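You operate a simulated robot arm through the tools that you are given. There is no shell and no other tool. Be economical: measure what you need, move in short steps, check, and stop when the job is done.

The job below is to be done with a simulated two-armed robot. You get a single attempt, and the scene is never put back.

Task
Dust the cart deck, load the pegs pack and seat the tote there.
Fine: the yellow duster goes back; the pack rides in the blue tote, which both hands set between the yellow marks. What is to be rubbed or washed off counts as gone when no trace of it is left.

It is judged by the outcome, as a careful person would: the job done as asked, and still so three seconds after it is handed in. It fails if anything else is knocked over, pushed out of place, dropped, spilled or broken.

Robot
Two 7-joint arms with two-finger parallel grippers on one trunk, on a base that drives. Base frame: it is fixed to the floor where the robot stands at the start and does not move with it; the origin is under the middle of the robot, x ahead of it, y to its left, z up; the surface under the hand at the start is at about z = 780. Readings come in mm, rad, newtons and seconds.
The left shoulder is at the start at [60, 144, 926], the right one opposite. With the tool pointing down near the work surface each hand reaches from about 320 to 740 mm from the robot's upright axis, wherever it stands, measured 20 degrees to its own side. Places, roughly: dust on the cart deck [-1100, 200, 800]; marked spot on the cart [-1200, 200, 800]; wide side of the blue tote [500, 500, 800]. Payload 1.57 kg a hand.
The TCP of each hand is the grasp point between the finger pads, 30 mm short of the fingertips. In the tool frame z runs along the fingers and y along their closing line. Largest opening 110 mm; finger width 24, thickness 12; the body of the gripper, 48 by 112 mm, starts 78 mm behind the TCP.
Orientation is that of the tool frame in the base frame, as a unit quaternion [x, y, z, w]. With the fingers straight down and closing along the base's y, the tool's x points along the base's -x, its y along +y and its z along -z.

Tools
- The arms move only by the tool apply_moves. It takes "left_targets", "right_targets" or both (then of equal length, played together; a hand with none holds still); each is a list of rows, each a list of 3 entries, a list of its own where there are three numbers: the opening, from 0 (shut) to 1 (fully open), then the shift along the base's x, y, z in m, then the turn, a rotation vector about the base's x, y, z in rad. In form: [[fingers, [tx, ty, tz], [rx, ry, rz]], ...]. A call has 1 to 12 rows; each row shifts and turns the commanded pose from where the row before left it. Each row takes 0.2 s and may step no farther than 50 mm and 0.15 rad from the row before; otherwise, or with a gripper value out of range, the whole call is refused. Where a pose cannot be reached the arm comes as near as it can. A force on the tool above 40 N (or 10 N above the force at the start of the call, whichever is more), or a blocked arm, ends the call early, and 0.2 s more pass. Each finger travels about 45 mm/s and halts on what it meets, pressing with about 28 N; the grip force reading is that of the motor and also rises with nothing between the fingers. The clock runs only during rows and for 0.2 s after the last one: add rows that do not move to give the fingers time. The reply holds the time, the measured pose of the TCP, the force on the tool along the base axes, the opening and the grip force, in the units named above and with some noise, with the torque about the TCP (base axes, N m) and any sound that the robot's microphone picked up.
- Cameras (640 x 400 px; columns grow to the right, rows downward): "scene" is now at [-28.1, 64.2, 1532.3]; the picture's right is [1.00, -0.07, 0.00], its down [-0.07, -0.92, -0.39] and it looks along [0.03, 0.39, -0.92] (base axes); focal length 214 px, centre (320, 200). "left" rides on the left gripper at [70, -16, -141] in its tool frame; the picture's right is [0.23, 0.97, 0.00], its down [-0.86, 0.20, -0.48] and it looks along [-0.47, 0.11, 0.88] (tool axes); focal length 222 px, centre (320, 200). "right" rides on the right gripper at [70, 16, -141] in its tool frame; the picture's right is [-0.23, 0.97, 0.00], its down [-0.86, -0.20, -0.48] and it looks along [-0.47, -0.11, 0.88] (tool axes); focal length 222 px, centre (320, 200).
- snapshot(camera): a new picture of that camera. It takes no simulated time.
- move_column(by): slides the trunk up (or, below 0, down) by that many mm; the arms and the scene camera ride with it, the base frame stays. It gives what a move gives, with no picture.
- roll_base(legs): drives the robot by 1 to 6 legs, each [ahead, left, turn to the left] in mm, mm and rad, along the robot's own axes; the way and the turn of a leg run together, so that a leg with both is an arc; at most 1500 mm and 3.142 rad a leg. The arms and the cameras ride along, it lands a little off, and it stops where it bumps. It gives what a move gives.
- head_to(pan, tilt): turns the head with the scene camera to pan (to the left, within 1.501 rad either way) and tilt (down, from -0.506 to 1.204), counted from straight ahead of the robot. It gives what a move gives.
- locate(camera, pixels): for up to 12 pixels [column, row] of the newest picture of that camera ("zoom" is the newest enlarged one), the place [x, y, z] in the base frame of the surface seen there, good to about 2 mm, but the place of the scene camera against the robot may be out by one fixed shift of up to 25 mm in any direction. It takes no simulated time.
- close_up(camera, box): a new picture of the part [left, top, right, bottom] of that camera's present view, enlarged. It takes no simulated time.
- close_job(): hands the job in; it is judged then, once.

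Keep the steps short. Do not move on a guess: measure, check each grasp and each placing, and mend mistakes. In all there are 80 turns and 58 pictures (those below and enlarged ones count). Leave the grippers open and the arms clear of the work at the hand-in unless told otherwise, and finish with a single line.

The tools are called after "Call:" as a command line: name --argument value ..., lists and objects as JSON in quotes. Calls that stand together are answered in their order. apply_moves: Moves the arms, as the interface text tells. Its arguments: {"type":"object","properties":{"left_targets":{"type":"array"},"right_targets":{"type":"array"}},"required":[]} The other tools are called the same way: move_column (by) slides the trunk up or down; roll_base (legs) drives the base; head_to (pan, tilt) turns the head that bears the scene camera; snapshot (camera) takes a picture; locate (camera, pixels) gives the place of the surface under pixels of a picture; close_up (camera, box) takes an enlarged picture of a part of a camera's view; close_job () hands the job in.

At the start:

```text
clock: 0.0
left_ee_pos: [319.1, 333.6, 1036.2]
left_orientation: [0.0, 1.0, 0.0, 0.001]
left_ft_force: [0.8, 0.0, 0.3]
left_moment: [-0.04, 0.03, 0.04]
left_finger_gap: 110.2
left_finger_force: 0.1
right_ee_pos: [390.2, 16.3, 1080.1]
right_orientation: [0.001, 1.0, 0.0, 0.0]
right_ft_force: [-0.2, -0.5, -0.3]
right_moment: [-0.01, -0.02, -0.03]
right_finger_gap: 109.8
right_finger_force: 0.0
trunk travel left (down, up): [-525.0, 65.0]
robot x, y, heading: [2.5, -2.1, -0.0]
head pan, tilt: [1.499, 1.169]
```

scene: 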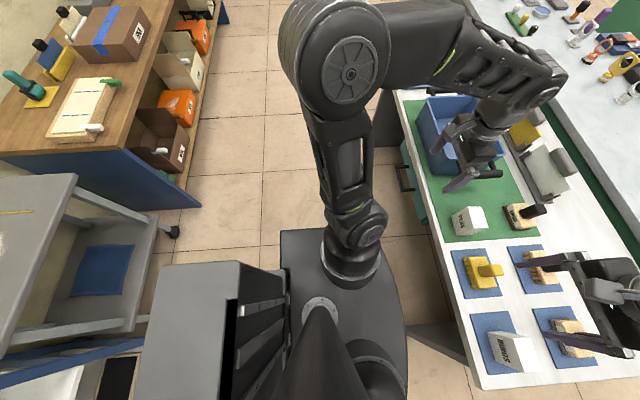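
right: 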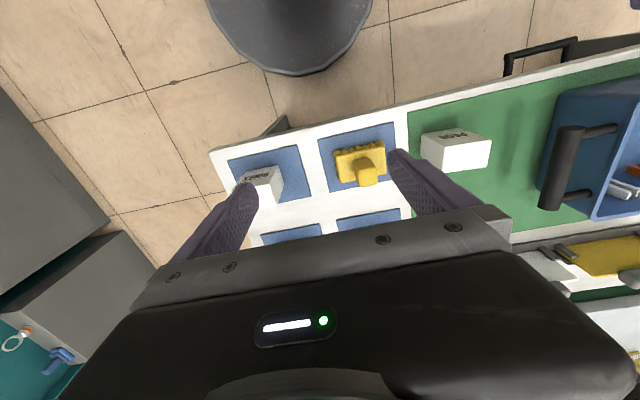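
left: 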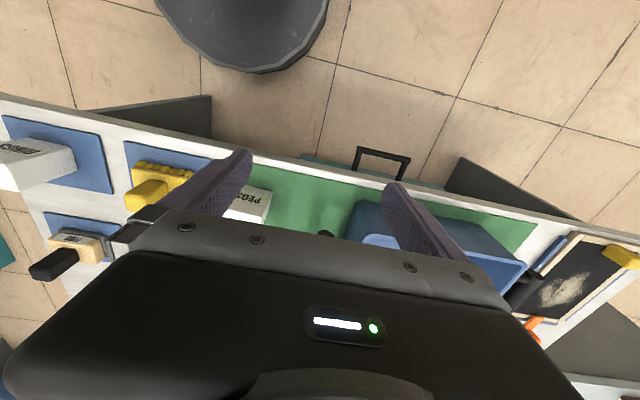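

The first pictures show the bench ahead of the robot and the cart behind it on the left. I turn the head to look at the bench straight ahead.

Call:
head_to --pan 0.3 --tilt 0.95

Call:
snapshot --camera "scene"

```text
clock: 1.4
left_ee_pos: [318.5, 334.1, 1034.8]
left_orientation: [0.0, 1.0, 0.0, 0.0]
left_ft_force: [-0.4, -1.0, 0.1]
left_moment: [-0.02, 0.01, 0.0]
left_finger_gap: 110.4
left_finger_force: 0.1
right_ee_pos: [390.2, 16.2, 1079.9]
right_orientation: [0.0, 1.0, 0.0, 0.001]
right_ft_force: [-0.4, 0.6, -0.2]
right_moment: [0.02, -0.05, -0.02]
right_finger_gap: 110.2
right_finger_force: 0.1
trunk travel left (down, up): [-525.0, 65.0]
robot x, y, heading: [-2.6, -0.8, 0.0]
head pan, tilt: [0.3, 0.949]
```

```text
54 pictures are left
```

scene: 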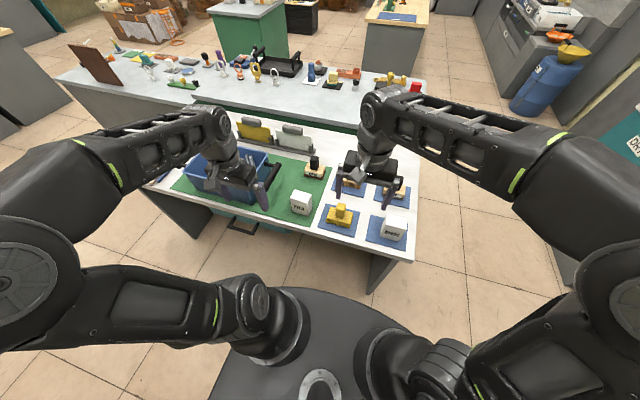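

I see the bench with a blue tote (~235,175), a yellow duster (~340,215) and boxes. I enlarge it.

Call:
close_up --camera "scene" --box '[140, 110, 430, 290]'

Call:
locate --camera "scene" --pixels '[[340, 207], [330, 216], [350, 219], [301, 195], [300, 208], [267, 155], [195, 155], [192, 182], [240, 190], [393, 222], [327, 228], [280, 215]]'

```text
2.21 times, centred on (285, 200) of scene
```

zoom: 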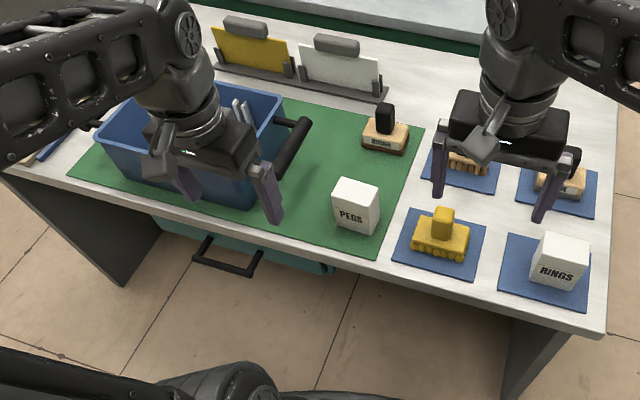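

```text
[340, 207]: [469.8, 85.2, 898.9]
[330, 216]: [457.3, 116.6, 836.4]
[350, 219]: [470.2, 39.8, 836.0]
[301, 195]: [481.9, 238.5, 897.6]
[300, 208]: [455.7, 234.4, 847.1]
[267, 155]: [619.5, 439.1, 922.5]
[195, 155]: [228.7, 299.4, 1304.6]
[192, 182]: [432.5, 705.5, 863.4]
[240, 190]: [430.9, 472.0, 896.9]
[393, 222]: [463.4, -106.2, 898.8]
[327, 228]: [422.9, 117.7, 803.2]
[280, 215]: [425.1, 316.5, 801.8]
```

I need offset-free measurements, so I use the right-hand camera on the duster and PEGS pack in a fresh enlarged view.

Call:
close_up --camera "right" --box '[220, 60, 640, 320]'

Call:
locate --camera "right" --pixels '[[340, 153], [380, 150], [343, 178], [367, 153], [372, 175], [368, 163], [335, 185], [440, 140], [475, 140], [455, 162], [330, 150], [405, 160]]'

Call:
close_up --camera "left" --box '[220, 80, 640, 340]'

```text
1.52 times, centred on (430, 190) of right
```

zoom: 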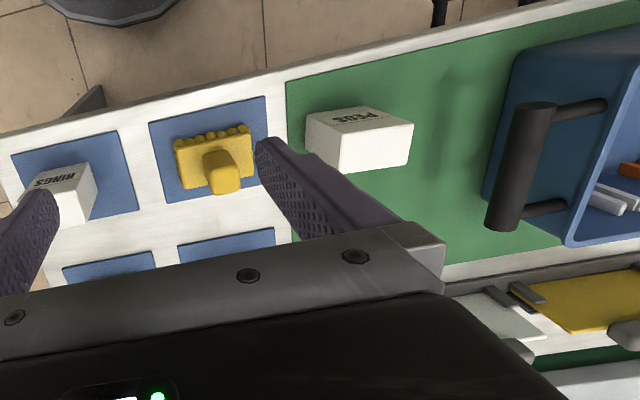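

```text
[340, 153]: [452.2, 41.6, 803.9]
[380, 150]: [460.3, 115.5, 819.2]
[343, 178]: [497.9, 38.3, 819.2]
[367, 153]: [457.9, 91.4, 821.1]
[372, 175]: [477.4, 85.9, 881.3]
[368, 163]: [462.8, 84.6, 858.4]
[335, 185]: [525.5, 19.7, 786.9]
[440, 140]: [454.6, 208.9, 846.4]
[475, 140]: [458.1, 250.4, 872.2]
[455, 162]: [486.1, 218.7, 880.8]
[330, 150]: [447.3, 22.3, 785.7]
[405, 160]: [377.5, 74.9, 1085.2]
```

```text
1.52 times, centred on (430, 210) of left
```

zoom: 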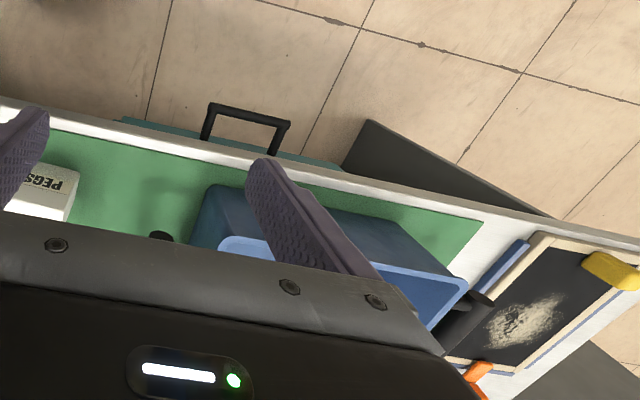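

At the left end there is a slate with chalk and another yellow item, so I must tell the duster apart. I raise and shift the left hand to see the tote and the slate.

Call:
apply_moves --left_targets '[[1, [0.03, 0.03, 0.03], [0, 0, 0]], [1, [0.03, 0.03, 0.03], [0, 0, 0]], [1, [0.03, 0.03, 0.03], [0, 0, 0]], [1, [0.03, 0.03, 0.03], [0, 0, 0]], [1, [0.03, 0.03, 0], [0, 0, 0]]]'

Call:
snapshot --camera "left"

Call:
close_up --camera "right" --box '[220, 110, 420, 235]'

```text
refused: row 1 steps farther than a row can; nothing moved
```

```text
50 pictures are left
```

left: 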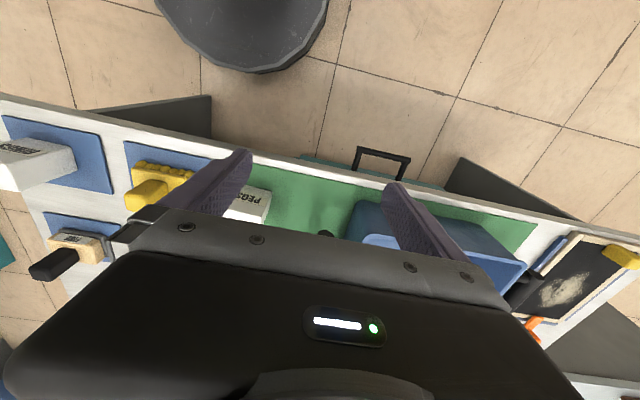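

```text
3.20 times, centred on (320, 172) of right
```

zoom: 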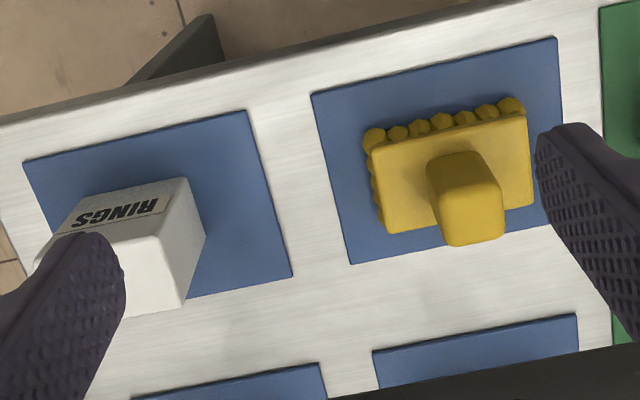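

The step was too long (52 mm). I repeat with shorter steps; the fringed yellow item on the blue mat looks like the duster.

Call:
apply_moves --left_targets '[[1, [0.025, 0.028, 0.028], [0, 0, 0]], [1, [0.025, 0.028, 0.028], [0, 0, 0]], [1, [0.025, 0.028, 0.028], [0, 0, 0]], [1, [0.025, 0.028, 0.028], [0, 0, 0]], [1, [0.025, 0.028, 0], [0, 0, 0]], [1, [0.025, 0.028, 0], [0, 0, 0]]]'

Call:
snapshot --camera "left"

```text
clock: 2.8
left_ee_pos: [386.2, 411.6, 1116.4]
left_orientation: [-0.004, 1.0, 0.001, 0.011]
left_ft_force: [0.7, -0.1, 0.5]
left_moment: [0.02, -0.04, -0.02]
left_finger_gap: 110.0
left_finger_force: 0.1
left hand out of reach, approached as far as the arm can: row 3, 4, 5, 6
right_ee_pos: [389.8, 17.0, 1080.6]
right_orientation: [-0.001, 1.0, 0.0, 0.0]
right_ft_force: [1.0, 0.6, 0.1]
right_moment: [0.03, 0.03, 0.02]
right_finger_gap: 110.0
right_finger_force: 0.0
trunk travel left (down, up): [-525.0, 65.0]
robot x, y, heading: [0.3, 0.1, 0.0]
head pan, tilt: [0.3, 0.949]
```

```text
48 pictures are left
```

left: 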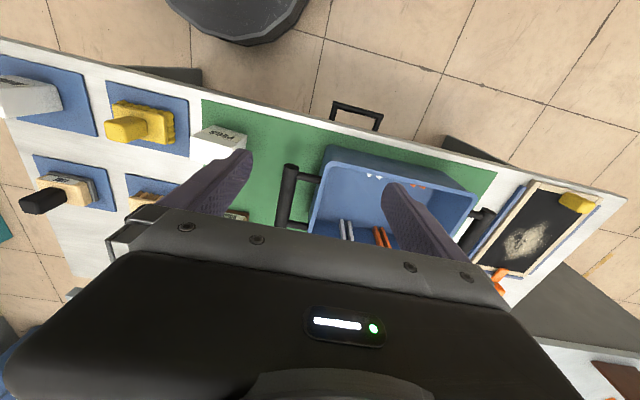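

Both tote handles are visible: bar at (288,195) and at (470,235). I locate those, the rim and the pack with the left camera.

Call:
locate --camera "left" --pixels '[[290, 172], [285, 222], [305, 178], [328, 160], [472, 195], [312, 222], [480, 214], [395, 172], [335, 200], [420, 200], [205, 137], [240, 143]]'

Call:
close_up --camera "left" --box '[180, 90, 500, 290]'

```text
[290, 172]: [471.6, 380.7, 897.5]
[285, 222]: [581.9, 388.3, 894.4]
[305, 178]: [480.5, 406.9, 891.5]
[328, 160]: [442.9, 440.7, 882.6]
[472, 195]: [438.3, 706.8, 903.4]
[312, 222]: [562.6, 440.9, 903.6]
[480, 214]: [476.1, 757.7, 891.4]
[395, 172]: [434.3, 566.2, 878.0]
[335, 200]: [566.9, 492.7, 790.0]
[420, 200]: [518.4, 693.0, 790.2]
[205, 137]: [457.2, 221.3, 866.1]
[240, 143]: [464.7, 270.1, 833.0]
```

```text
2.00 times, centred on (340, 190) of left
```

zoom: 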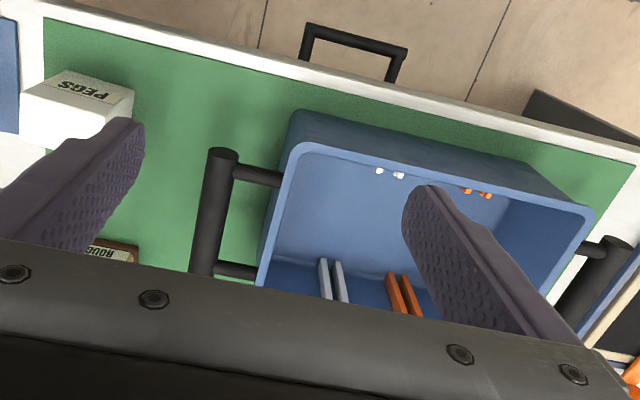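

The pack, tote and handles are placed. Now I measure the duster's knob and body edges with the right camera, around (367,170).

Call:
close_up --camera "right" --box '[325, 130, 405, 195]'

Call:
locate --camera "right" --pixels '[[361, 170], [373, 168], [362, 183], [375, 182], [368, 176], [340, 160], [342, 180], [382, 147], [384, 170], [352, 175], [385, 172], [370, 190]]'

```text
6.15 times, centred on (365, 162) of right
```

zoom: 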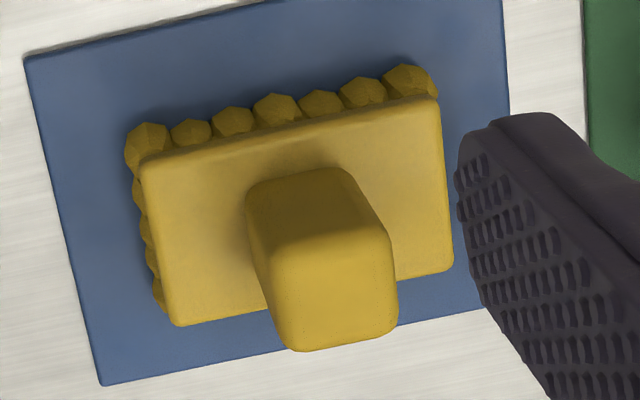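

```text
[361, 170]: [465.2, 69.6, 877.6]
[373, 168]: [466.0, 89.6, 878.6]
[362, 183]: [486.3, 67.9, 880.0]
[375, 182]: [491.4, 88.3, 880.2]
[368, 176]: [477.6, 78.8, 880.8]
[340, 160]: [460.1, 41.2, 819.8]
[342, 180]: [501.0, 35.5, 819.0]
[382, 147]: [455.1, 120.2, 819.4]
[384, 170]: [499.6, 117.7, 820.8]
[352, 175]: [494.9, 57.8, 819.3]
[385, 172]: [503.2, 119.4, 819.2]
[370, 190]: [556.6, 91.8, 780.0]
```

Bench z = 780, duster knob centred at [478, 79], top 880, body top 820. I move the right hand above it, then down to z = 905.

Call:
apply_moves --right_targets '[[1, [0.03, 0.021, -0.02], [0, 0, 0]], [1, [0.03, 0.021, -0.02], [0, 0, 0]], [1, [0.028, 0.021, -0.02], [0, 0, 0]], [1, [0, 0, -0.04], [0, 0, 0]], [1, [0, 0, -0.04], [0, 0, 0]], [1, [0, 0, -0.035], [0, 0, 0]]]'

Call:
snapshot --camera "right"

```text
clock: 4.2
left_ee_pos: [386.8, 411.1, 1117.4]
left_orientation: [-0.005, 1.0, 0.001, 0.011]
left_ft_force: [-0.3, -0.6, 0.6]
left_moment: [-0.04, -0.01, 0.01]
left_finger_gap: 110.1
left_finger_force: 0.1
right_ee_pos: [478.8, 78.5, 907.9]
right_orientation: [0.0, 1.0, 0.0, -0.001]
right_ft_force: [-0.6, -0.2, -0.1]
right_moment: [-0.02, -0.03, 0.02]
right_finger_gap: 110.2
right_finger_force: 0.0
trunk travel left (down, up): [-525.0, 65.0]
robot x, y, heading: [-2.0, 1.1, -0.0]
head pan, tilt: [0.3, 0.949]
```

```text
45 pictures are left
```

right: 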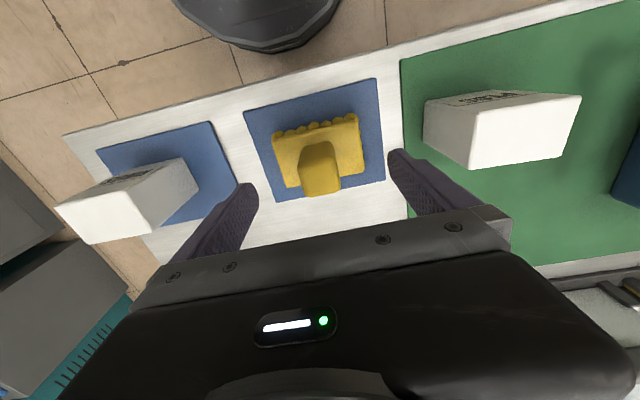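

The knob sits midway between the fingers at (320,175). I go down to z = 858 and close, also measuring the PEGS pack from this view.

Call:
locate --camera "right" --pixels '[[427, 101], [478, 112], [578, 97], [561, 157], [470, 166], [427, 140], [320, 172], [310, 190], [340, 188]]'

Call:
apply_moves --right_targets '[[1, [0, 0, -0.025], [0, 0, 0]], [1, [0, 0, -0.025], [0, 0, 0]], [0, [0, 0, 0], [0, 0, 0]], [0, [0, 0, 0], [0, 0, 0]], [0, [0, 0, 0], [0, 0, 0]], [0, [0, 0, 0], [0, 0, 0]], [0, [0, 0, 0], [0, 0, 0]], [0, [0, 0, 0], [0, 0, 0]], [0, [0, 0, 0], [0, 0, 0]]]'

```text
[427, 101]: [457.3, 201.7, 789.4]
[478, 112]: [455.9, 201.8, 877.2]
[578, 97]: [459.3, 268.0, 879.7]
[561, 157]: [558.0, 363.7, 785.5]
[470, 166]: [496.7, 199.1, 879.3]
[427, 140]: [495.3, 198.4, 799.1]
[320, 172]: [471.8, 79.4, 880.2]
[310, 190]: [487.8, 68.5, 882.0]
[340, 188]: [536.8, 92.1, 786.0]
```

```text
clock: 6.2
left_ee_pos: [386.2, 409.8, 1116.9]
left_orientation: [-0.004, 1.0, 0.001, 0.01]
left_ft_force: [0.2, -0.4, 0.2]
left_moment: [0.0, 0.0, 0.01]
left_finger_gap: 110.1
left_finger_force: 0.1
right_ee_pos: [477.5, 79.4, 855.7]
right_orientation: [0.0, 1.0, 0.0, 0.0]
right_ft_force: [-0.5, -0.4, 0.5]
right_moment: [-0.01, 0.01, 0.0]
right_finger_gap: 33.7
right_finger_force: 27.9
trunk travel left (down, up): [-525.0, 65.0]
robot x, y, heading: [2.6, 0.7, -0.004]
head pan, tilt: [0.3, 0.949]
```

Grasped (gap 34 mm, 28 N). I lift straight up.

Call:
apply_moves --right_targets '[[0, [0, 0, 0.04], [0, 0, 0]], [0, [0, 0, 0.04], [0, 0, 0]], [0, [-0.02, 0, 0.04], [0, 0, 0]], [0, [-0.03, -0.03, 0.025], [0, 0, 0]], [0, [-0.03, -0.03, 0.02], [0, 0, 0]], [0, [-0.03, -0.03, 0], [0, 0, 0]], [0, [-0.03, -0.03, 0], [0, 0, 0]]]'

Call:
head_to --pan 1.5 --tilt 0.6

Call:
snapshot --camera "scene"

```text
clock: 7.8
left_ee_pos: [385.0, 410.3, 1118.0]
left_orientation: [-0.004, 1.0, 0.002, 0.01]
left_ft_force: [-0.8, -0.1, 1.5]
left_moment: [0.04, -0.01, 0.01]
left_finger_gap: 109.9
left_finger_force: 0.1
right_ee_pos: [335.2, -44.3, 1021.1]
right_orientation: [0.0, 1.0, 0.0, 0.0]
right_ft_force: [-0.8, -0.4, -0.1]
right_moment: [0.03, -0.01, -0.03]
right_finger_gap: 33.5
right_finger_force: 27.8
trunk travel left (down, up): [-525.0, 65.0]
robot x, y, heading: [-5.9, -0.2, 0.002]
head pan, tilt: [0.3, 0.949]
```

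```text
clock: 9.2
left_ee_pos: [386.1, 410.1, 1117.1]
left_orientation: [-0.005, 1.0, 0.001, 0.01]
left_ft_force: [0.7, -0.7, -0.3]
left_moment: [0.02, 0.01, 0.05]
left_finger_gap: 109.7
left_finger_force: 0.0
right_ee_pos: [336.7, -42.5, 1021.3]
right_orientation: [0.0, 1.0, -0.001, 0.0]
right_ft_force: [0.1, 0.5, -1.0]
right_moment: [-0.01, 0.03, 0.0]
right_finger_gap: 33.5
right_finger_force: 27.9
trunk travel left (down, up): [-525.0, 65.0]
robot x, y, heading: [0.5, 0.6, 0.004]
head pan, tilt: [1.499, 0.6]
```

```text
44 pictures are left
```

scene: 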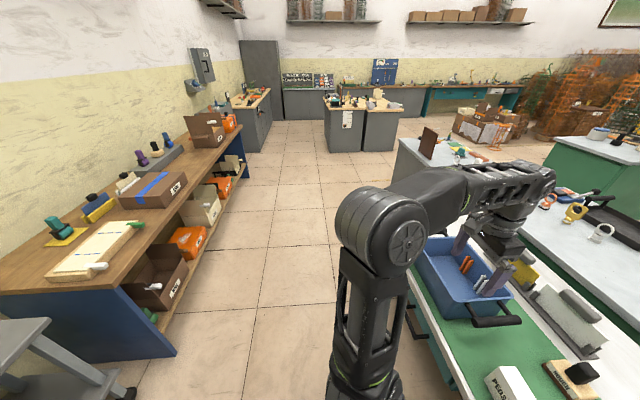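

I measure cart and wooden bench extents before driving: cart corner (48,318), bench corners (175,355 is floor), (120,298).

Call:
locate --camera "scene" --pixels '[[48, 320], [10, 350], [130, 385], [120, 300], [0, 288], [175, 355], [237, 110], [100, 270], [245, 390], [5, 330]]'

```text
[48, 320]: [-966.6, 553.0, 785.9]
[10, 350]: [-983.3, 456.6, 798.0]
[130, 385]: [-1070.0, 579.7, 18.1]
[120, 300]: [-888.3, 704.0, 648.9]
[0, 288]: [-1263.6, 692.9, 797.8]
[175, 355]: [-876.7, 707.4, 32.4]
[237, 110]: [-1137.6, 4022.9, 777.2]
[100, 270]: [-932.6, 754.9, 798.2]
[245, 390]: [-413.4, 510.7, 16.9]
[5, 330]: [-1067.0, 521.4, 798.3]
```

Deck height ≈ 780 after the camera's +18 mm shift; cart's near edge is x ≈ -970. There is room: I back off 350 mm, turn half round to face the cart, then look.

Call:
roll_base --legs '[[-350, 0, 0], [0, 0, 3.14]]'

Call:
head_to --pan -0.2 --tilt 0.75

Call:
snapshot --camera "scene"

```text
clock: 18.7
left_ee_pos: [-771.4, -381.3, 1118.4]
left_orientation: [0.999, -0.031, -0.01, 0.001]
left_ft_force: [0.0, -0.6, 0.2]
left_moment: [0.02, 0.02, 0.01]
left_finger_gap: 110.1
left_finger_force: 0.1
right_ee_pos: [-690.4, 67.9, 1019.9]
right_orientation: [0.999, -0.036, 0.001, 0.0]
right_ft_force: [-0.5, 0.1, -1.9]
right_moment: [0.02, 0.0, -0.02]
right_finger_gap: 33.5
right_finger_force: 28.3
trunk travel left (down, up): [-525.0, 65.0]
robot x, y, heading: [-356.1, 0.8, 3.071]
head pan, tilt: [1.499, 0.6]
```

```text
clock: 20.4
left_ee_pos: [-772.0, -381.6, 1117.1]
left_orientation: [0.999, -0.032, -0.011, 0.001]
left_ft_force: [1.2, -0.1, -0.7]
left_moment: [0.01, 0.0, 0.0]
left_finger_gap: 110.0
left_finger_force: 0.1
right_ee_pos: [-690.5, 68.2, 1020.7]
right_orientation: [0.999, -0.035, 0.0, 0.0]
right_ft_force: [-0.7, 0.2, -1.2]
right_moment: [0.01, -0.01, -0.01]
right_finger_gap: 33.4
right_finger_force: 27.9
trunk travel left (down, up): [-525.0, 65.0]
robot x, y, heading: [-358.0, 4.3, 3.07]
head pan, tilt: [-0.201, 0.75]
```

```text
43 pictures are left
```

scene: 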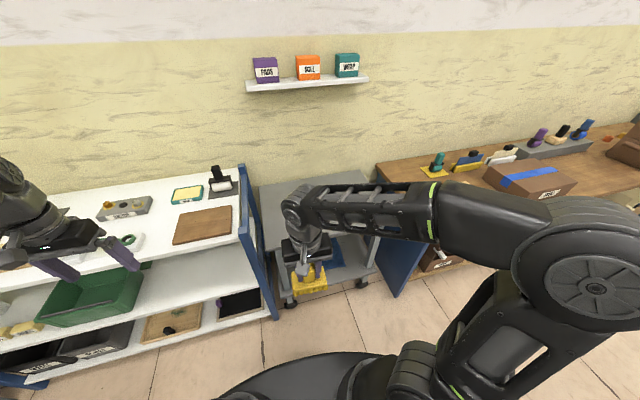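

The cart stands between a white shelf unit and the wooden bench; the right arm hides the deck. I look with the right-hand camera and locate shelf edges.

Call:
snapshot --camera "right"

Call:
locate --camera "scene" --pixels '[[240, 238], [275, 315], [30, 275], [262, 190], [365, 175], [380, 240], [290, 195], [222, 172], [25, 380], [398, 290], [260, 215], [140, 210]]'

```text
42 pictures are left
```

right: 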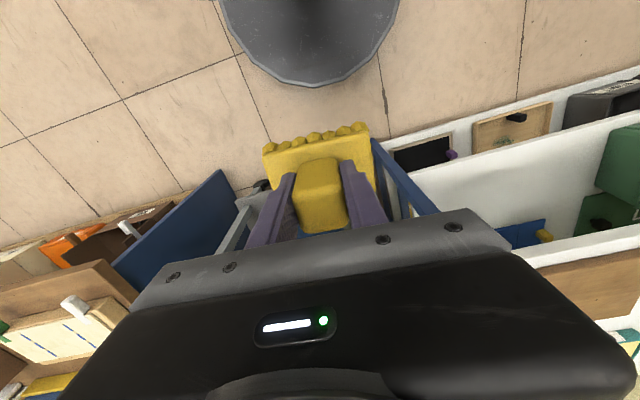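

```text
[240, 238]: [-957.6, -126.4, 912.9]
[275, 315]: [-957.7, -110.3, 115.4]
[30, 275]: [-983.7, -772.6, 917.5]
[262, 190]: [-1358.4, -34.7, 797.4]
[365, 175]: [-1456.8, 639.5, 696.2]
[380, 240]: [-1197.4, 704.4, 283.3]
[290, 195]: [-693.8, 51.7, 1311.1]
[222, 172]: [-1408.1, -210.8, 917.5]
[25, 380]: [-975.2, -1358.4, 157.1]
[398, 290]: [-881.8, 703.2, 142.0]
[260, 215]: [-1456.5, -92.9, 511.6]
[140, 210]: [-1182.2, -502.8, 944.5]
```

I correct the heading by +0.07, then go ahead 150 and right 120, and look down at the deck.

Call:
roll_base --legs '[[0, 0, 0.07], [150, -150, 0]]'

Call:
head_to --pan 0.0 --tilt 0.8

Call:
snapshot --camera "scene"

```text
clock: 22.5
left_ee_pos: [-895.8, -258.2, 1117.4]
left_orientation: [1.0, 0.002, -0.01, 0.002]
left_ft_force: [-0.5, 0.7, 0.3]
left_moment: [0.03, -0.05, 0.01]
left_finger_gap: 109.9
left_finger_force: 0.2
right_ee_pos: [-844.3, 194.2, 1020.1]
right_orientation: [1.0, -0.003, 0.001, 0.0]
right_ft_force: [-0.8, 0.3, -1.6]
right_moment: [-0.01, -0.01, 0.0]
right_finger_gap: 33.6
right_finger_force: 28.2
trunk travel left (down, up): [-525.0, 65.0]
robot x, y, heading: [-507.5, 151.4, 3.136]
head pan, tilt: [-0.201, 0.75]
```

```text
clock: 23.3
left_ee_pos: [-896.3, -259.4, 1117.8]
left_orientation: [1.0, 0.002, -0.01, 0.0]
left_ft_force: [0.0, -0.6, -1.2]
left_moment: [0.01, 0.0, 0.01]
left_finger_gap: 110.1
left_finger_force: 0.0
right_ee_pos: [-844.3, 195.0, 1020.6]
right_orientation: [1.0, -0.003, 0.0, -0.001]
right_ft_force: [0.7, 0.5, -1.9]
right_moment: [-0.03, -0.01, -0.01]
right_finger_gap: 33.5
right_finger_force: 27.4
trunk travel left (down, up): [-525.0, 65.0]
robot x, y, heading: [-504.8, 149.5, 3.134]
head pan, tilt: [0.0, 0.799]
```

```text
41 pictures are left
```

scene: 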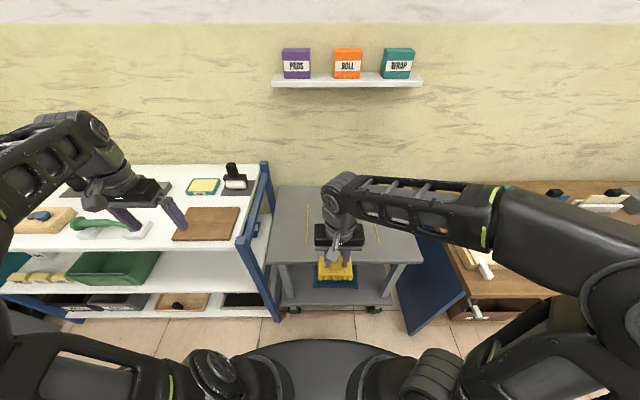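

I see the yellow marks at (307,225) and (376,225). I enlarge the deck.

Call:
close_up --camera "scene" --box '[260, 170, 430, 276]'

Call:
locate --camera "scene" --pixels '[[307, 206], [306, 243], [373, 206], [379, 243], [280, 190], [272, 262], [420, 260], [345, 230], [362, 205], [314, 215]]'

```text
3.76 times, centred on (345, 223) of scene
```

zoom: 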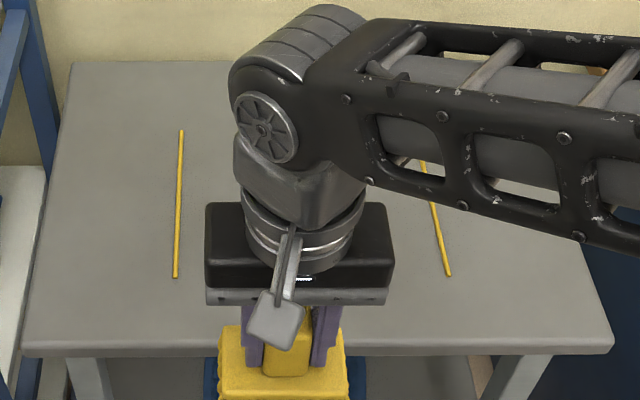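

```text
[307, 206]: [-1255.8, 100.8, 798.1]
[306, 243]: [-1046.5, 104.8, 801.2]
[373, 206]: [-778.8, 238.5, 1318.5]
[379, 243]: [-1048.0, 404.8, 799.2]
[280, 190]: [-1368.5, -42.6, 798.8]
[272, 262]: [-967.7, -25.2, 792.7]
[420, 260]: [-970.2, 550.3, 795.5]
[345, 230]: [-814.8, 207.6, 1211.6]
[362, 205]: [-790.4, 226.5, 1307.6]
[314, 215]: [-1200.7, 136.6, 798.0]
```

Marks run along x at y ≈ 103 and 405 (scene readings). I shift the right hand 240 mm to +y to uncover the dust.

Call:
apply_moves --right_targets '[[0, [0, 0.048, 0], [0, 0, 0]], [0, [0, 0.048, 0], [0, 0, 0]], [0, [0, 0.048, 0], [0, 0, 0]], [0, [0, 0.048, 0], [0, 0, 0]], [0, [0.0, 0.048, 0], [0, 0, 0]]]'

Call:
close_up --camera "scene" --box '[260, 170, 430, 276]'

Call:
snapshot --camera "right"

```text
clock: 24.5
left_ee_pos: [-896.5, -258.1, 1117.0]
left_orientation: [1.0, 0.002, -0.01, 0.002]
left_ft_force: [-0.3, 0.8, -0.3]
left_moment: [-0.01, -0.02, -0.01]
left_finger_gap: 110.1
left_finger_force: 0.1
right_ee_pos: [-838.9, 435.6, 1020.1]
right_orientation: [1.0, -0.002, 0.001, 0.0]
right_ft_force: [0.3, -0.3, -1.8]
right_moment: [0.0, 0.02, -0.02]
right_finger_gap: 33.6
right_finger_force: 28.2
trunk travel left (down, up): [-525.0, 65.0]
robot x, y, heading: [-508.0, 146.8, 3.138]
head pan, tilt: [0.0, 0.799]
```

```text
3.76 times, centred on (345, 223) of scene
```

zoom: 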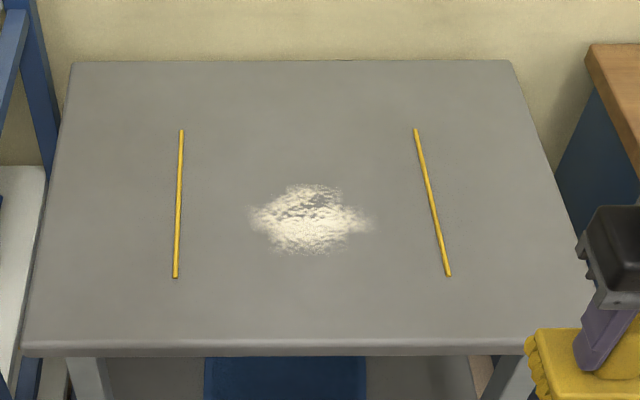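

```text
38 pictures are left
```

right: 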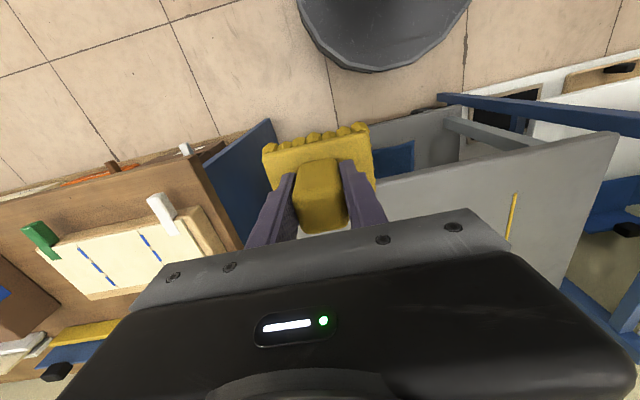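

The dust patch is at zoom (310,218). I locate its edges and compare the left mark's near end in both cameras to find the scene shift.

Call:
locate --camera "zoom" --pixels '[[245, 215], [377, 222], [310, 183], [310, 256], [176, 277], [181, 131], [448, 275], [416, 130], [310, 218], [24, 345], [613, 342]]'

Call:
locate --camera "right" --pixels '[[515, 196], [508, 240], [460, 195], [617, 135], [400, 190]]'

```text
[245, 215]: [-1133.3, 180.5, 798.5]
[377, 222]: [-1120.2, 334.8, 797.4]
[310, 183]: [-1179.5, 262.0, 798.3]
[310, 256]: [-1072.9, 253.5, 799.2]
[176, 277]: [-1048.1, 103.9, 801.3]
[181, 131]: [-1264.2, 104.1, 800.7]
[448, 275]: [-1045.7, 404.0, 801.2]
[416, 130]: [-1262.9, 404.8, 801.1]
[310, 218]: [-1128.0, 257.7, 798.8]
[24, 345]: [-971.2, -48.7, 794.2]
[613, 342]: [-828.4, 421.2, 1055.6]
```

```text
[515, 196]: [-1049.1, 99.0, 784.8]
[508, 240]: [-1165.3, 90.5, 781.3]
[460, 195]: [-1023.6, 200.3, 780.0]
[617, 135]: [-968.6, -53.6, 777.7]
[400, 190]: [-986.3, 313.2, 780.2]
```

Scene shift is about (0, +5, +18). True dust: x -1180…-1070, y 175…330, deck z 780. I drive 70 mm closer, then bring the duster over the patch's near side.

Call:
roll_base --legs '[[70, 0, 0]]'

```text
clock: 25.5
left_ee_pos: [-967.9, -258.7, 1116.1]
left_orientation: [1.0, 0.001, -0.009, 0.001]
left_ft_force: [-0.1, -0.6, 0.4]
left_moment: [0.03, -0.05, -0.01]
left_finger_gap: 110.2
left_finger_force: 0.0
right_ee_pos: [-912.1, 435.1, 1020.7]
right_orientation: [1.0, -0.003, 0.001, 0.0]
right_ft_force: [0.1, -0.6, -1.7]
right_moment: [-0.04, -0.06, -0.02]
right_finger_gap: 33.7
right_finger_force: 28.1
trunk travel left (down, up): [-525.0, 65.0]
robot x, y, heading: [-577.1, 148.8, 3.138]
head pan, tilt: [0.0, 0.799]
```

I bring the duster to [-1055, 325, 870], 20 mm above contact.

Call:
apply_moves --right_targets '[[0, [-0.0286, -0.022, -0.03], [0, 0, 0]], [0, [-0.0286, -0.022, -0.03], [0, 0, 0]], [0, [-0.0286, -0.022, -0.03], [0, 0, 0]], [0, [-0.0286, -0.022, -0.03], [0, 0, 0]], [0, [-0.0286, -0.022, -0.03], [0, 0, 0]], [0, [0, 0, -0.01], [0, 0, 0]], [0, [0, 0, -0.006], [0, 0, 0]]]'

```text
clock: 27.1
left_ee_pos: [-966.2, -258.6, 1116.0]
left_orientation: [1.0, 0.001, -0.01, 0.001]
left_ft_force: [-0.7, 0.1, -0.4]
left_moment: [0.03, 0.0, -0.02]
left_finger_gap: 110.2
left_finger_force: 0.0
right_ee_pos: [-1053.3, 323.6, 853.7]
right_orientation: [1.0, -0.002, 0.0, 0.001]
right_ft_force: [0.2, -0.7, -0.9]
right_moment: [-0.01, 0.0, -0.02]
right_finger_gap: 33.3
right_finger_force: 28.2
trunk travel left (down, up): [-525.0, 65.0]
robot x, y, heading: [-576.7, 149.7, 3.133]
head pan, tilt: [0.0, 0.799]
```

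Close to contact. I lower in small steps to feel the deck.

Call:
apply_moves --right_targets '[[0, [0, 0, -0.003], [0, 0, 0]], [0, [0, 0, -0.003], [0, 0, 0]], [0, [0, 0, 0], [0, 0, 0]]]'

```text
clock: 27.9
left_ee_pos: [-965.9, -258.4, 1119.4]
left_orientation: [1.0, 0.001, -0.011, 0.001]
left_ft_force: [0.4, -1.1, 0.1]
left_moment: [-0.02, -0.02, -0.01]
left_finger_gap: 110.0
left_finger_force: 0.0
right_ee_pos: [-1052.6, 325.3, 850.1]
right_orientation: [1.0, -0.004, -0.002, 0.0]
right_ft_force: [0.3, 2.3, 21.3]
right_moment: [0.07, -0.68, 0.07]
right_finger_gap: 33.4
right_finger_force: 28.7
trunk travel left (down, up): [-525.0, 65.0]
robot x, y, heading: [-579.7, 153.5, 3.134]
head pan, tilt: [0.0, 0.799]
```

Contact at 21 N. I ease 1 mm and stroke: out along -x, step -45 in y, and back.

Call:
apply_moves --right_targets '[[0, [-0.03, 0, 0.001], [0, 0, 0]], [0, [-0.036, 0, 0], [0, 0, 0]], [0, [-0.036, 0, 0], [0, 0, 0]], [0, [-0.036, 0, 0], [0, 0, 0]], [0, [0, -0.045, 0], [0, 0, 0]], [0, [0.036, 0, 0], [0, 0, 0]], [0, [0.036, 0, 0], [0, 0, 0]], [0, [0.036, 0, 0], [0, 0, 0]], [0, [0.03, 0, 0], [0, 0, 0]]]'

```text
clock: 29.9
left_ee_pos: [-965.5, -258.4, 1117.7]
left_orientation: [1.0, 0.001, -0.01, 0.002]
left_ft_force: [0.3, 0.3, 1.0]
left_moment: [0.01, 0.01, -0.02]
left_finger_gap: 110.0
left_finger_force: 0.0
right_ee_pos: [-1051.3, 279.5, 850.9]
right_orientation: [1.0, -0.003, 0.002, -0.001]
right_ft_force: [0.0, -0.4, 0.1]
right_moment: [0.0, 0.02, -0.02]
right_finger_gap: 33.5
right_finger_force: 27.8
trunk travel left (down, up): [-525.0, 65.0]
robot x, y, heading: [-580.7, 150.3, 3.135]
head pan, tilt: [0.0, 0.799]
```

The force dropped to zero, so I was barely touching. I go 1 mm lower and continue the lanes at y 279, 235.

Call:
apply_moves --right_targets '[[0, [0, 0, -0.001], [0, 0, 0]], [0, [-0.036, 0, 0], [0, 0, 0]], [0, [-0.036, 0, 0], [0, 0, 0]], [0, [-0.036, 0, 0], [0, 0, 0]], [0, [-0.036, 0, 0], [0, 0, 0]], [0, [0, -0.045, 0], [0, 0, 0]], [0, [0.036, 0, 0], [0, 0, 0]], [0, [0.036, 0, 0], [0, 0, 0]], [0, [0.036, 0, 0], [0, 0, 0]], [0, [0.036, 0, 0], [0, 0, 0]]]'

Call:
close_up --camera "scene" --box '[240, 170, 440, 295]'

```text
clock: 32.1
left_ee_pos: [-966.1, -257.9, 1117.6]
left_orientation: [1.0, 0.002, -0.011, 0.001]
left_ft_force: [-0.5, 0.5, 0.0]
left_moment: [0.03, 0.02, 0.02]
left_finger_gap: 110.1
left_finger_force: 0.1
right_ee_pos: [-1053.3, 233.8, 850.5]
right_orientation: [1.0, -0.003, -0.004, 0.001]
right_ft_force: [-7.6, -1.2, 27.3]
right_moment: [0.32, -0.24, 0.16]
right_finger_gap: 33.4
right_finger_force: 27.8
trunk travel left (down, up): [-525.0, 65.0]
robot x, y, heading: [-577.9, 150.6, 3.139]
head pan, tilt: [0.0, 0.799]
```

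```text
3.20 times, centred on (340, 232) of scene
```

zoom: 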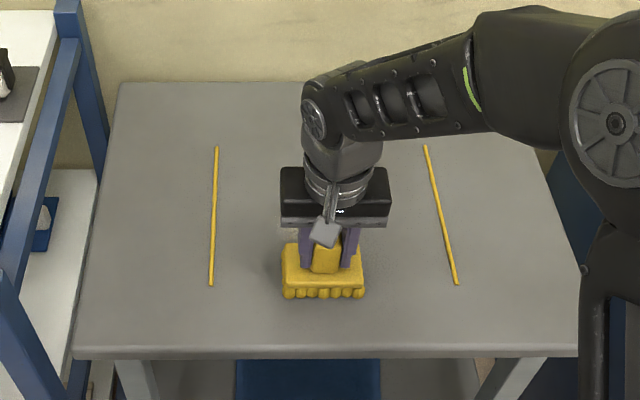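

The right part is already clean and the pressure is 27 N. I do lanes at y 190 and 150 and return.

Call:
apply_moves --right_targets '[[0, [0, -0.045, 0.0003], [0, 0, 0]], [0, [-0.036, 0, 0], [0, 0, 0]], [0, [-0.036, 0, 0], [0, 0, 0]], [0, [-0.036, 0, 0], [0, 0, 0]], [0, [-0.036, 0, 0], [0, 0, 0]], [0, [0, -0.015, 0], [0, 0, 0]], [0, [0.036, 0, 0], [0, 0, 0]], [0, [0.036, 0, 0], [0, 0, 0]], [0, [0.036, 0, 0], [0, 0, 0]], [0, [0.036, 0, 0], [0, 0, 0]]]'

```text
clock: 32.4
left_ee_pos: [-966.5, -259.6, 1116.9]
left_orientation: [1.0, 0.001, -0.01, 0.001]
left_ft_force: [0.0, -0.7, 0.0]
left_moment: [0.05, 0.01, 0.0]
left_finger_gap: 109.9
left_finger_force: 0.0
right_ee_pos: [-1053.4, 225.6, 850.2]
right_orientation: [1.0, -0.006, -0.001, -0.002]
right_ft_force: [3.9, 1.4, 12.4]
right_moment: [-0.55, -0.35, 0.19]
right_finger_gap: 33.5
right_finger_force: 28.5
trunk travel left (down, up): [-525.0, 65.0]
robot x, y, heading: [-577.0, 147.0, 3.133]
head pan, tilt: [0.0, 0.799]
stopped in row 1 (right hand): the force on the tool passed its limit at 42 N (the readings are from after the stop); the commanded pose is now the measured one
```

It stopped at 42 N; the present pose reads 12 N. I continue from here with smaller side steps.

Call:
apply_moves --right_targets '[[0, [0, -0.02, 0.0003], [0, 0, 0]], [0, [0, -0.018, 0], [0, 0, 0]], [0, [-0.036, 0, 0], [0, 0, 0]], [0, [-0.036, 0, 0], [0, 0, 0]], [0, [-0.036, 0, 0], [0, 0, 0]], [0, [-0.036, 0, 0], [0, 0, 0]], [0, [0, -0.015, 0], [0, 0, 0]], [0, [0.036, 0, 0], [0, 0, 0]], [0, [0.036, 0, 0], [0, 0, 0]], [0, [0.036, 0, 0], [0, 0, 0]], [0, [0.036, 0, 0], [0, 0, 0]]]'

```text
clock: 34.8
left_ee_pos: [-965.2, -259.1, 1117.0]
left_orientation: [1.0, 0.001, -0.01, 0.001]
left_ft_force: [-0.4, -0.2, -0.2]
left_moment: [0.03, 0.01, 0.02]
left_finger_gap: 110.0
left_finger_force: 0.2
right_ee_pos: [-1054.1, 170.2, 850.0]
right_orientation: [1.0, -0.007, -0.004, 0.0]
right_ft_force: [-6.7, 0.7, 22.4]
right_moment: [0.02, -0.27, 0.07]
right_finger_gap: 33.6
right_finger_force: 28.0
trunk travel left (down, up): [-525.0, 65.0]
robot x, y, heading: [-582.3, 152.0, 3.142]
head pan, tilt: [0.0, 0.799]
```

Good pressure (22 N). I lift off and move aside to check the deck.

Call:
apply_moves --right_targets '[[0, [0, 0, 0.03], [0, 0, 0]], [0, [0.02, 0.03, 0.03], [0, 0, 0]], [0, [0.03, 0.035, 0.01], [0, 0, 0]], [0, [0.02, 0.045, 0.0], [0, 0, 0]], [0, [0.02, 0.045, 0.0], [0, 0, 0]], [0, [0, 0.049, 0.0], [0, 0, 0]], [0, [0, 0.049, 0.0], [0, 0, 0]], [0, [0, 0.03, 0.0], [0, 0, 0]]]'

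Call:
close_up --camera "scene" --box '[280, 195, 400, 270]'

```text
clock: 36.6
left_ee_pos: [-967.1, -257.0, 1117.2]
left_orientation: [1.0, 0.001, -0.01, 0.001]
left_ft_force: [0.2, -0.5, 0.5]
left_moment: [0.0, 0.0, 0.02]
left_finger_gap: 110.1
left_finger_force: 0.0
right_ee_pos: [-961.1, 457.0, 917.9]
right_orientation: [1.0, -0.006, -0.001, -0.002]
right_ft_force: [-0.4, 0.6, -0.8]
right_moment: [0.0, -0.01, -0.01]
right_finger_gap: 33.7
right_finger_force: 27.9
trunk travel left (down, up): [-525.0, 65.0]
robot x, y, heading: [-578.4, 148.1, 3.133]
head pan, tilt: [0.0, 0.799]
```

```text
5.33 times, centred on (340, 232) of scene
```

zoom: 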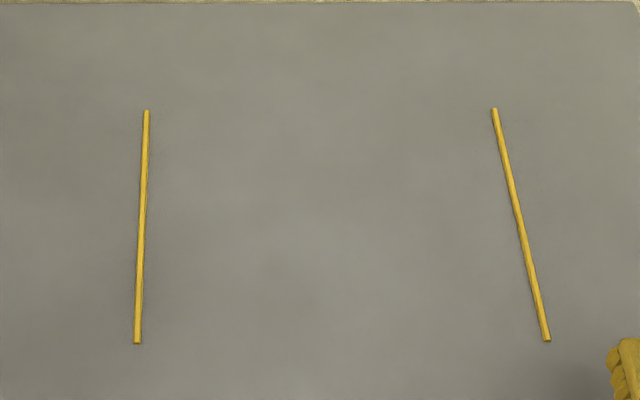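

Looks clean; I enlarge the former patch tightly to be sure there's no trace.

Call:
close_up --camera "scene" --box '[308, 205, 372, 245]'

```text
10.00 times, centred on (340, 225) of scene
```

zoom: 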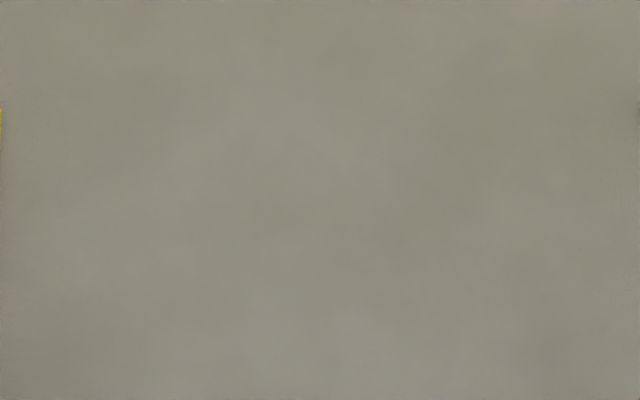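

The deck is clean. I raise the right hand, then back off, turn round and stand before the bench at about (0, 300).

Call:
apply_moves --right_targets '[[0, [0.01, 0, 0.045], [0, 0, 0]], [0, [0.01, 0, 0.045], [0, 0, 0]], [0, [0.01, 0, 0.02], [0, 0, 0]]]'

Call:
roll_base --legs '[[-230, 0, 0], [0, 0, 3.14], [250, 150, 0]]'

```text
clock: 37.4
left_ee_pos: [-967.2, -257.4, 1117.0]
left_orientation: [1.0, 0.001, -0.01, 0.002]
left_ft_force: [-0.4, -0.1, 0.2]
left_moment: [-0.02, 0.0, 0.01]
left_finger_gap: 110.1
left_finger_force: 0.0
right_ee_pos: [-932.4, 457.4, 1032.2]
right_orientation: [1.0, -0.007, -0.001, -0.002]
right_ft_force: [0.0, 0.1, -0.4]
right_moment: [0.04, -0.01, 0.0]
right_finger_gap: 33.6
right_finger_force: 28.4
trunk travel left (down, up): [-525.0, 65.0]
robot x, y, heading: [-576.7, 151.2, 3.136]
head pan, tilt: [0.0, 0.799]
```

```text
clock: 48.1
left_ee_pos: [285.2, 713.9, 1116.4]
left_orientation: [-0.011, 1.0, 0.001, 0.01]
left_ft_force: [-0.5, 0.4, 0.3]
left_moment: [0.02, 0.01, -0.02]
left_finger_gap: 110.0
left_finger_force: 0.0
right_ee_pos: [266.1, -2.3, 1030.6]
right_orientation: [-0.004, 1.0, -0.002, 0.002]
right_ft_force: [0.4, -0.6, -1.2]
right_moment: [-0.03, 0.0, 0.01]
right_finger_gap: 33.6
right_finger_force: 27.8
trunk travel left (down, up): [-525.0, 65.0]
robot x, y, heading: [-96.7, 294.4, 0.017]
head pan, tilt: [0.0, 0.799]
```

Now at (-97, 294). I go ahead 90 mm with a small heading correction, turn the head down, and look from the right hand.

Call:
roll_base --legs '[[90, 0, -0.015]]'

Call:
snapshot --camera "right"

```text
clock: 49.2
left_ee_pos: [382.1, 707.4, 1116.6]
left_orientation: [-0.003, 1.0, 0.001, 0.009]
left_ft_force: [0.0, 0.4, 0.3]
left_moment: [0.02, 0.05, 0.0]
left_finger_gap: 109.8
left_finger_force: 0.1
right_ee_pos: [352.5, -8.0, 1030.5]
right_orientation: [0.004, 1.0, -0.002, 0.001]
right_ft_force: [1.5, -0.7, -1.2]
right_moment: [0.03, 0.04, 0.01]
right_finger_gap: 33.7
right_finger_force: 28.3
trunk travel left (down, up): [-525.0, 65.0]
robot x, y, heading: [-1.7, 296.5, -0.002]
head pan, tilt: [0.0, 0.799]
```

```text
34 pictures are left
```

right: 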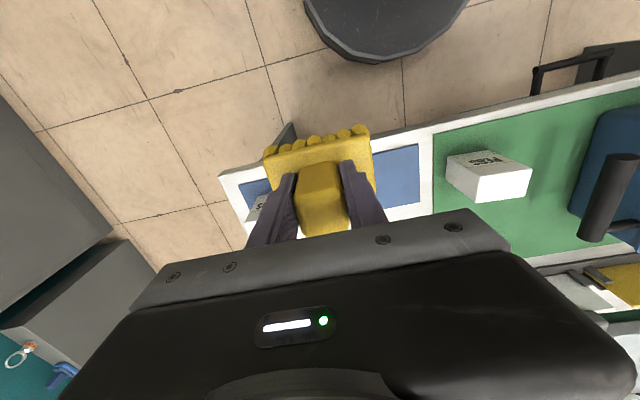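

The arm readings should hold in the base frame; I verify odometry with the PEGS pack corners, earlier at [456,202,877] and [497,199,879].

Call:
locate --camera "right" --pixels '[[481, 177], [479, 201], [528, 168], [419, 146], [422, 203], [505, 185]]'

```text
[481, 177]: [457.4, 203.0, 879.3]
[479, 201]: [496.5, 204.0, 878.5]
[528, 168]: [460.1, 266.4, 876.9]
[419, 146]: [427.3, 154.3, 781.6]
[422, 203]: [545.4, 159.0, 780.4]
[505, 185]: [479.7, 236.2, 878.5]
```

Odometry is good to a few mm. I carry the duster to [477.5, 79.4] and down to z = 890.

Call:
apply_moves --right_targets '[[0, [0.031, 0.022, 0], [0, 0, 0]], [0, [0.031, 0.022, 0], [0, 0, 0]], [0, [0.031, 0.022, 0], [0, 0, 0]], [0, [0.032, 0.0215, 0], [0, 0, 0]], [0, [0, 0, -0.045], [0, 0, 0]], [0, [0, 0, -0.045], [0, 0, 0]], [0, [0, 0, -0.045], [0, 0, 0]], [0, [0, 0, 0], [0, 0, 0]]]'

Call:
snapshot --camera "right"

```text
clock: 51.0
left_ee_pos: [379.9, 706.4, 1116.9]
left_orientation: [-0.003, 1.0, 0.0, 0.011]
left_ft_force: [-0.4, -0.2, -0.6]
left_moment: [-0.01, 0.0, 0.0]
left_finger_gap: 110.0
left_finger_force: 0.1
right_ee_pos: [477.2, 75.5, 895.7]
right_orientation: [0.004, 1.0, -0.001, 0.001]
right_ft_force: [-0.1, 0.2, -1.3]
right_moment: [0.0, 0.03, 0.0]
right_finger_gap: 33.9
right_finger_force: 28.1
trunk travel left (down, up): [-525.0, 65.0]
robot x, y, heading: [-3.7, 298.4, -0.002]
head pan, tilt: [0.0, 0.799]
```

```text
33 pictures are left
```

right: 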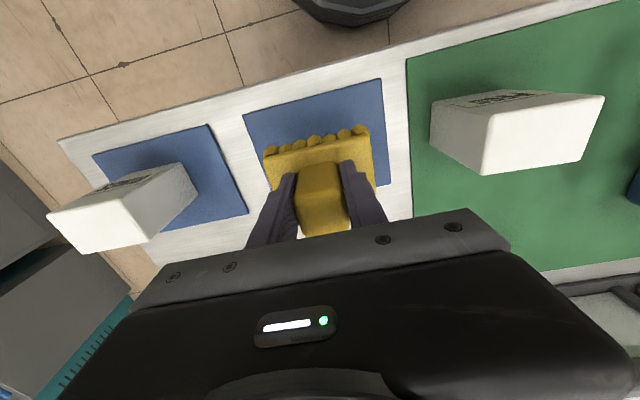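

Over the mat. I nudge +4 mm in y and lower to just above contact, z ≈ 857.

Call:
apply_moves --right_targets '[[0, [0, 0.004, -0.02], [0, 0, 0]], [0, [0, 0, -0.016], [0, 0, 0]], [0, [0, 0, -0.003], [0, 0, 0]], [0, [0, 0, 0], [0, 0, 0]]]'

```text
clock: 52.0
left_ee_pos: [381.8, 706.6, 1117.4]
left_orientation: [-0.004, 1.0, 0.001, 0.01]
left_ft_force: [0.8, 0.3, 0.4]
left_moment: [-0.01, -0.02, 0.01]
left_finger_gap: 109.8
left_finger_force: 0.1
right_ee_pos: [478.1, 83.2, 858.5]
right_orientation: [0.004, 1.0, -0.002, 0.001]
right_ft_force: [-0.4, 0.9, -1.3]
right_moment: [0.03, 0.04, 0.02]
right_finger_gap: 33.7
right_finger_force: 28.2
trunk travel left (down, up): [-525.0, 65.0]
robot x, y, heading: [-5.7, 299.2, -0.001]
head pan, tilt: [0.0, 0.799]
```

No contact yet (force ≈ 0). I lower by another 3 mm in small steps.

Call:
apply_moves --right_targets '[[0, [0, -0.002, -0.0015], [0, 0, 0]], [0, [0, 0, -0.0015], [0, 0, 0]], [0, [0, 0, 0], [0, 0, 0]]]'

```text
clock: 52.8
left_ee_pos: [380.5, 706.6, 1117.5]
left_orientation: [-0.004, 1.0, 0.001, 0.011]
left_ft_force: [-0.1, 0.8, -0.3]
left_moment: [-0.01, 0.01, -0.02]
left_finger_gap: 110.2
left_finger_force: 0.1
right_ee_pos: [477.1, 80.7, 855.5]
right_orientation: [0.005, 1.0, -0.001, 0.002]
right_ft_force: [-0.2, -1.9, 4.9]
right_moment: [0.19, -0.21, -0.04]
right_finger_gap: 33.8
right_finger_force: 28.4
trunk travel left (down, up): [-525.0, 65.0]
robot x, y, heading: [-7.5, 298.5, -0.002]
head pan, tilt: [0.0, 0.799]
```

Contact at 5 N on the mat. I open, wait and rise straight up.

Call:
apply_moves --right_targets '[[1, [0, 0, 0], [0, 0, 0]], [1, [0, 0, 0], [0, 0, 0]], [1, [0, 0, 0], [0, 0, 0]], [1, [0, 0, 0], [0, 0, 0]], [1, [0, 0, 0], [0, 0, 0]], [1, [0, 0, 0.03], [0, 0, 0]], [1, [0, 0, 0.045], [0, 0, 0]], [1, [0, 0, 0.045], [0, 0, 0]], [1, [0, 0, 0.045], [0, 0, 0]], [1, [0, 0, 0.03], [0, 0, 0]]]'

Call:
snapshot --camera "right"

```text
clock: 55.0
left_ee_pos: [380.8, 707.2, 1116.4]
left_orientation: [-0.003, 1.0, 0.001, 0.01]
left_ft_force: [0.7, -0.3, -0.5]
left_moment: [0.01, -0.03, 0.0]
left_finger_gap: 109.9
left_finger_force: 0.1
right_ee_pos: [475.1, 81.4, 1050.3]
right_orientation: [0.003, 1.0, -0.002, 0.001]
right_ft_force: [-0.4, -0.3, 0.3]
right_moment: [0.04, 0.0, 0.02]
right_finger_gap: 109.9
right_finger_force: 0.1
trunk travel left (down, up): [-525.0, 65.0]
robot x, y, heading: [-9.9, 296.6, -0.006]
head pan, tilt: [0.0, 0.799]
```

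```text
32 pictures are left
```

right: 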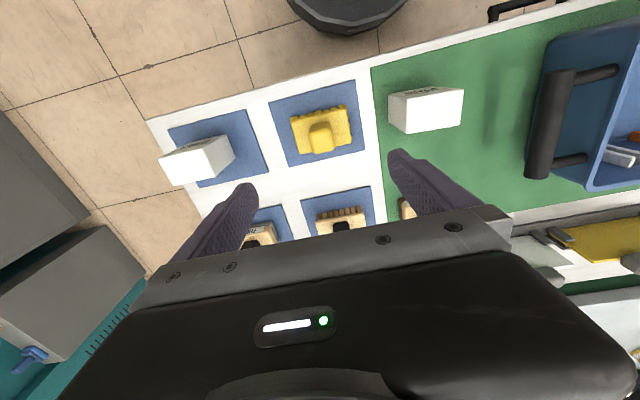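

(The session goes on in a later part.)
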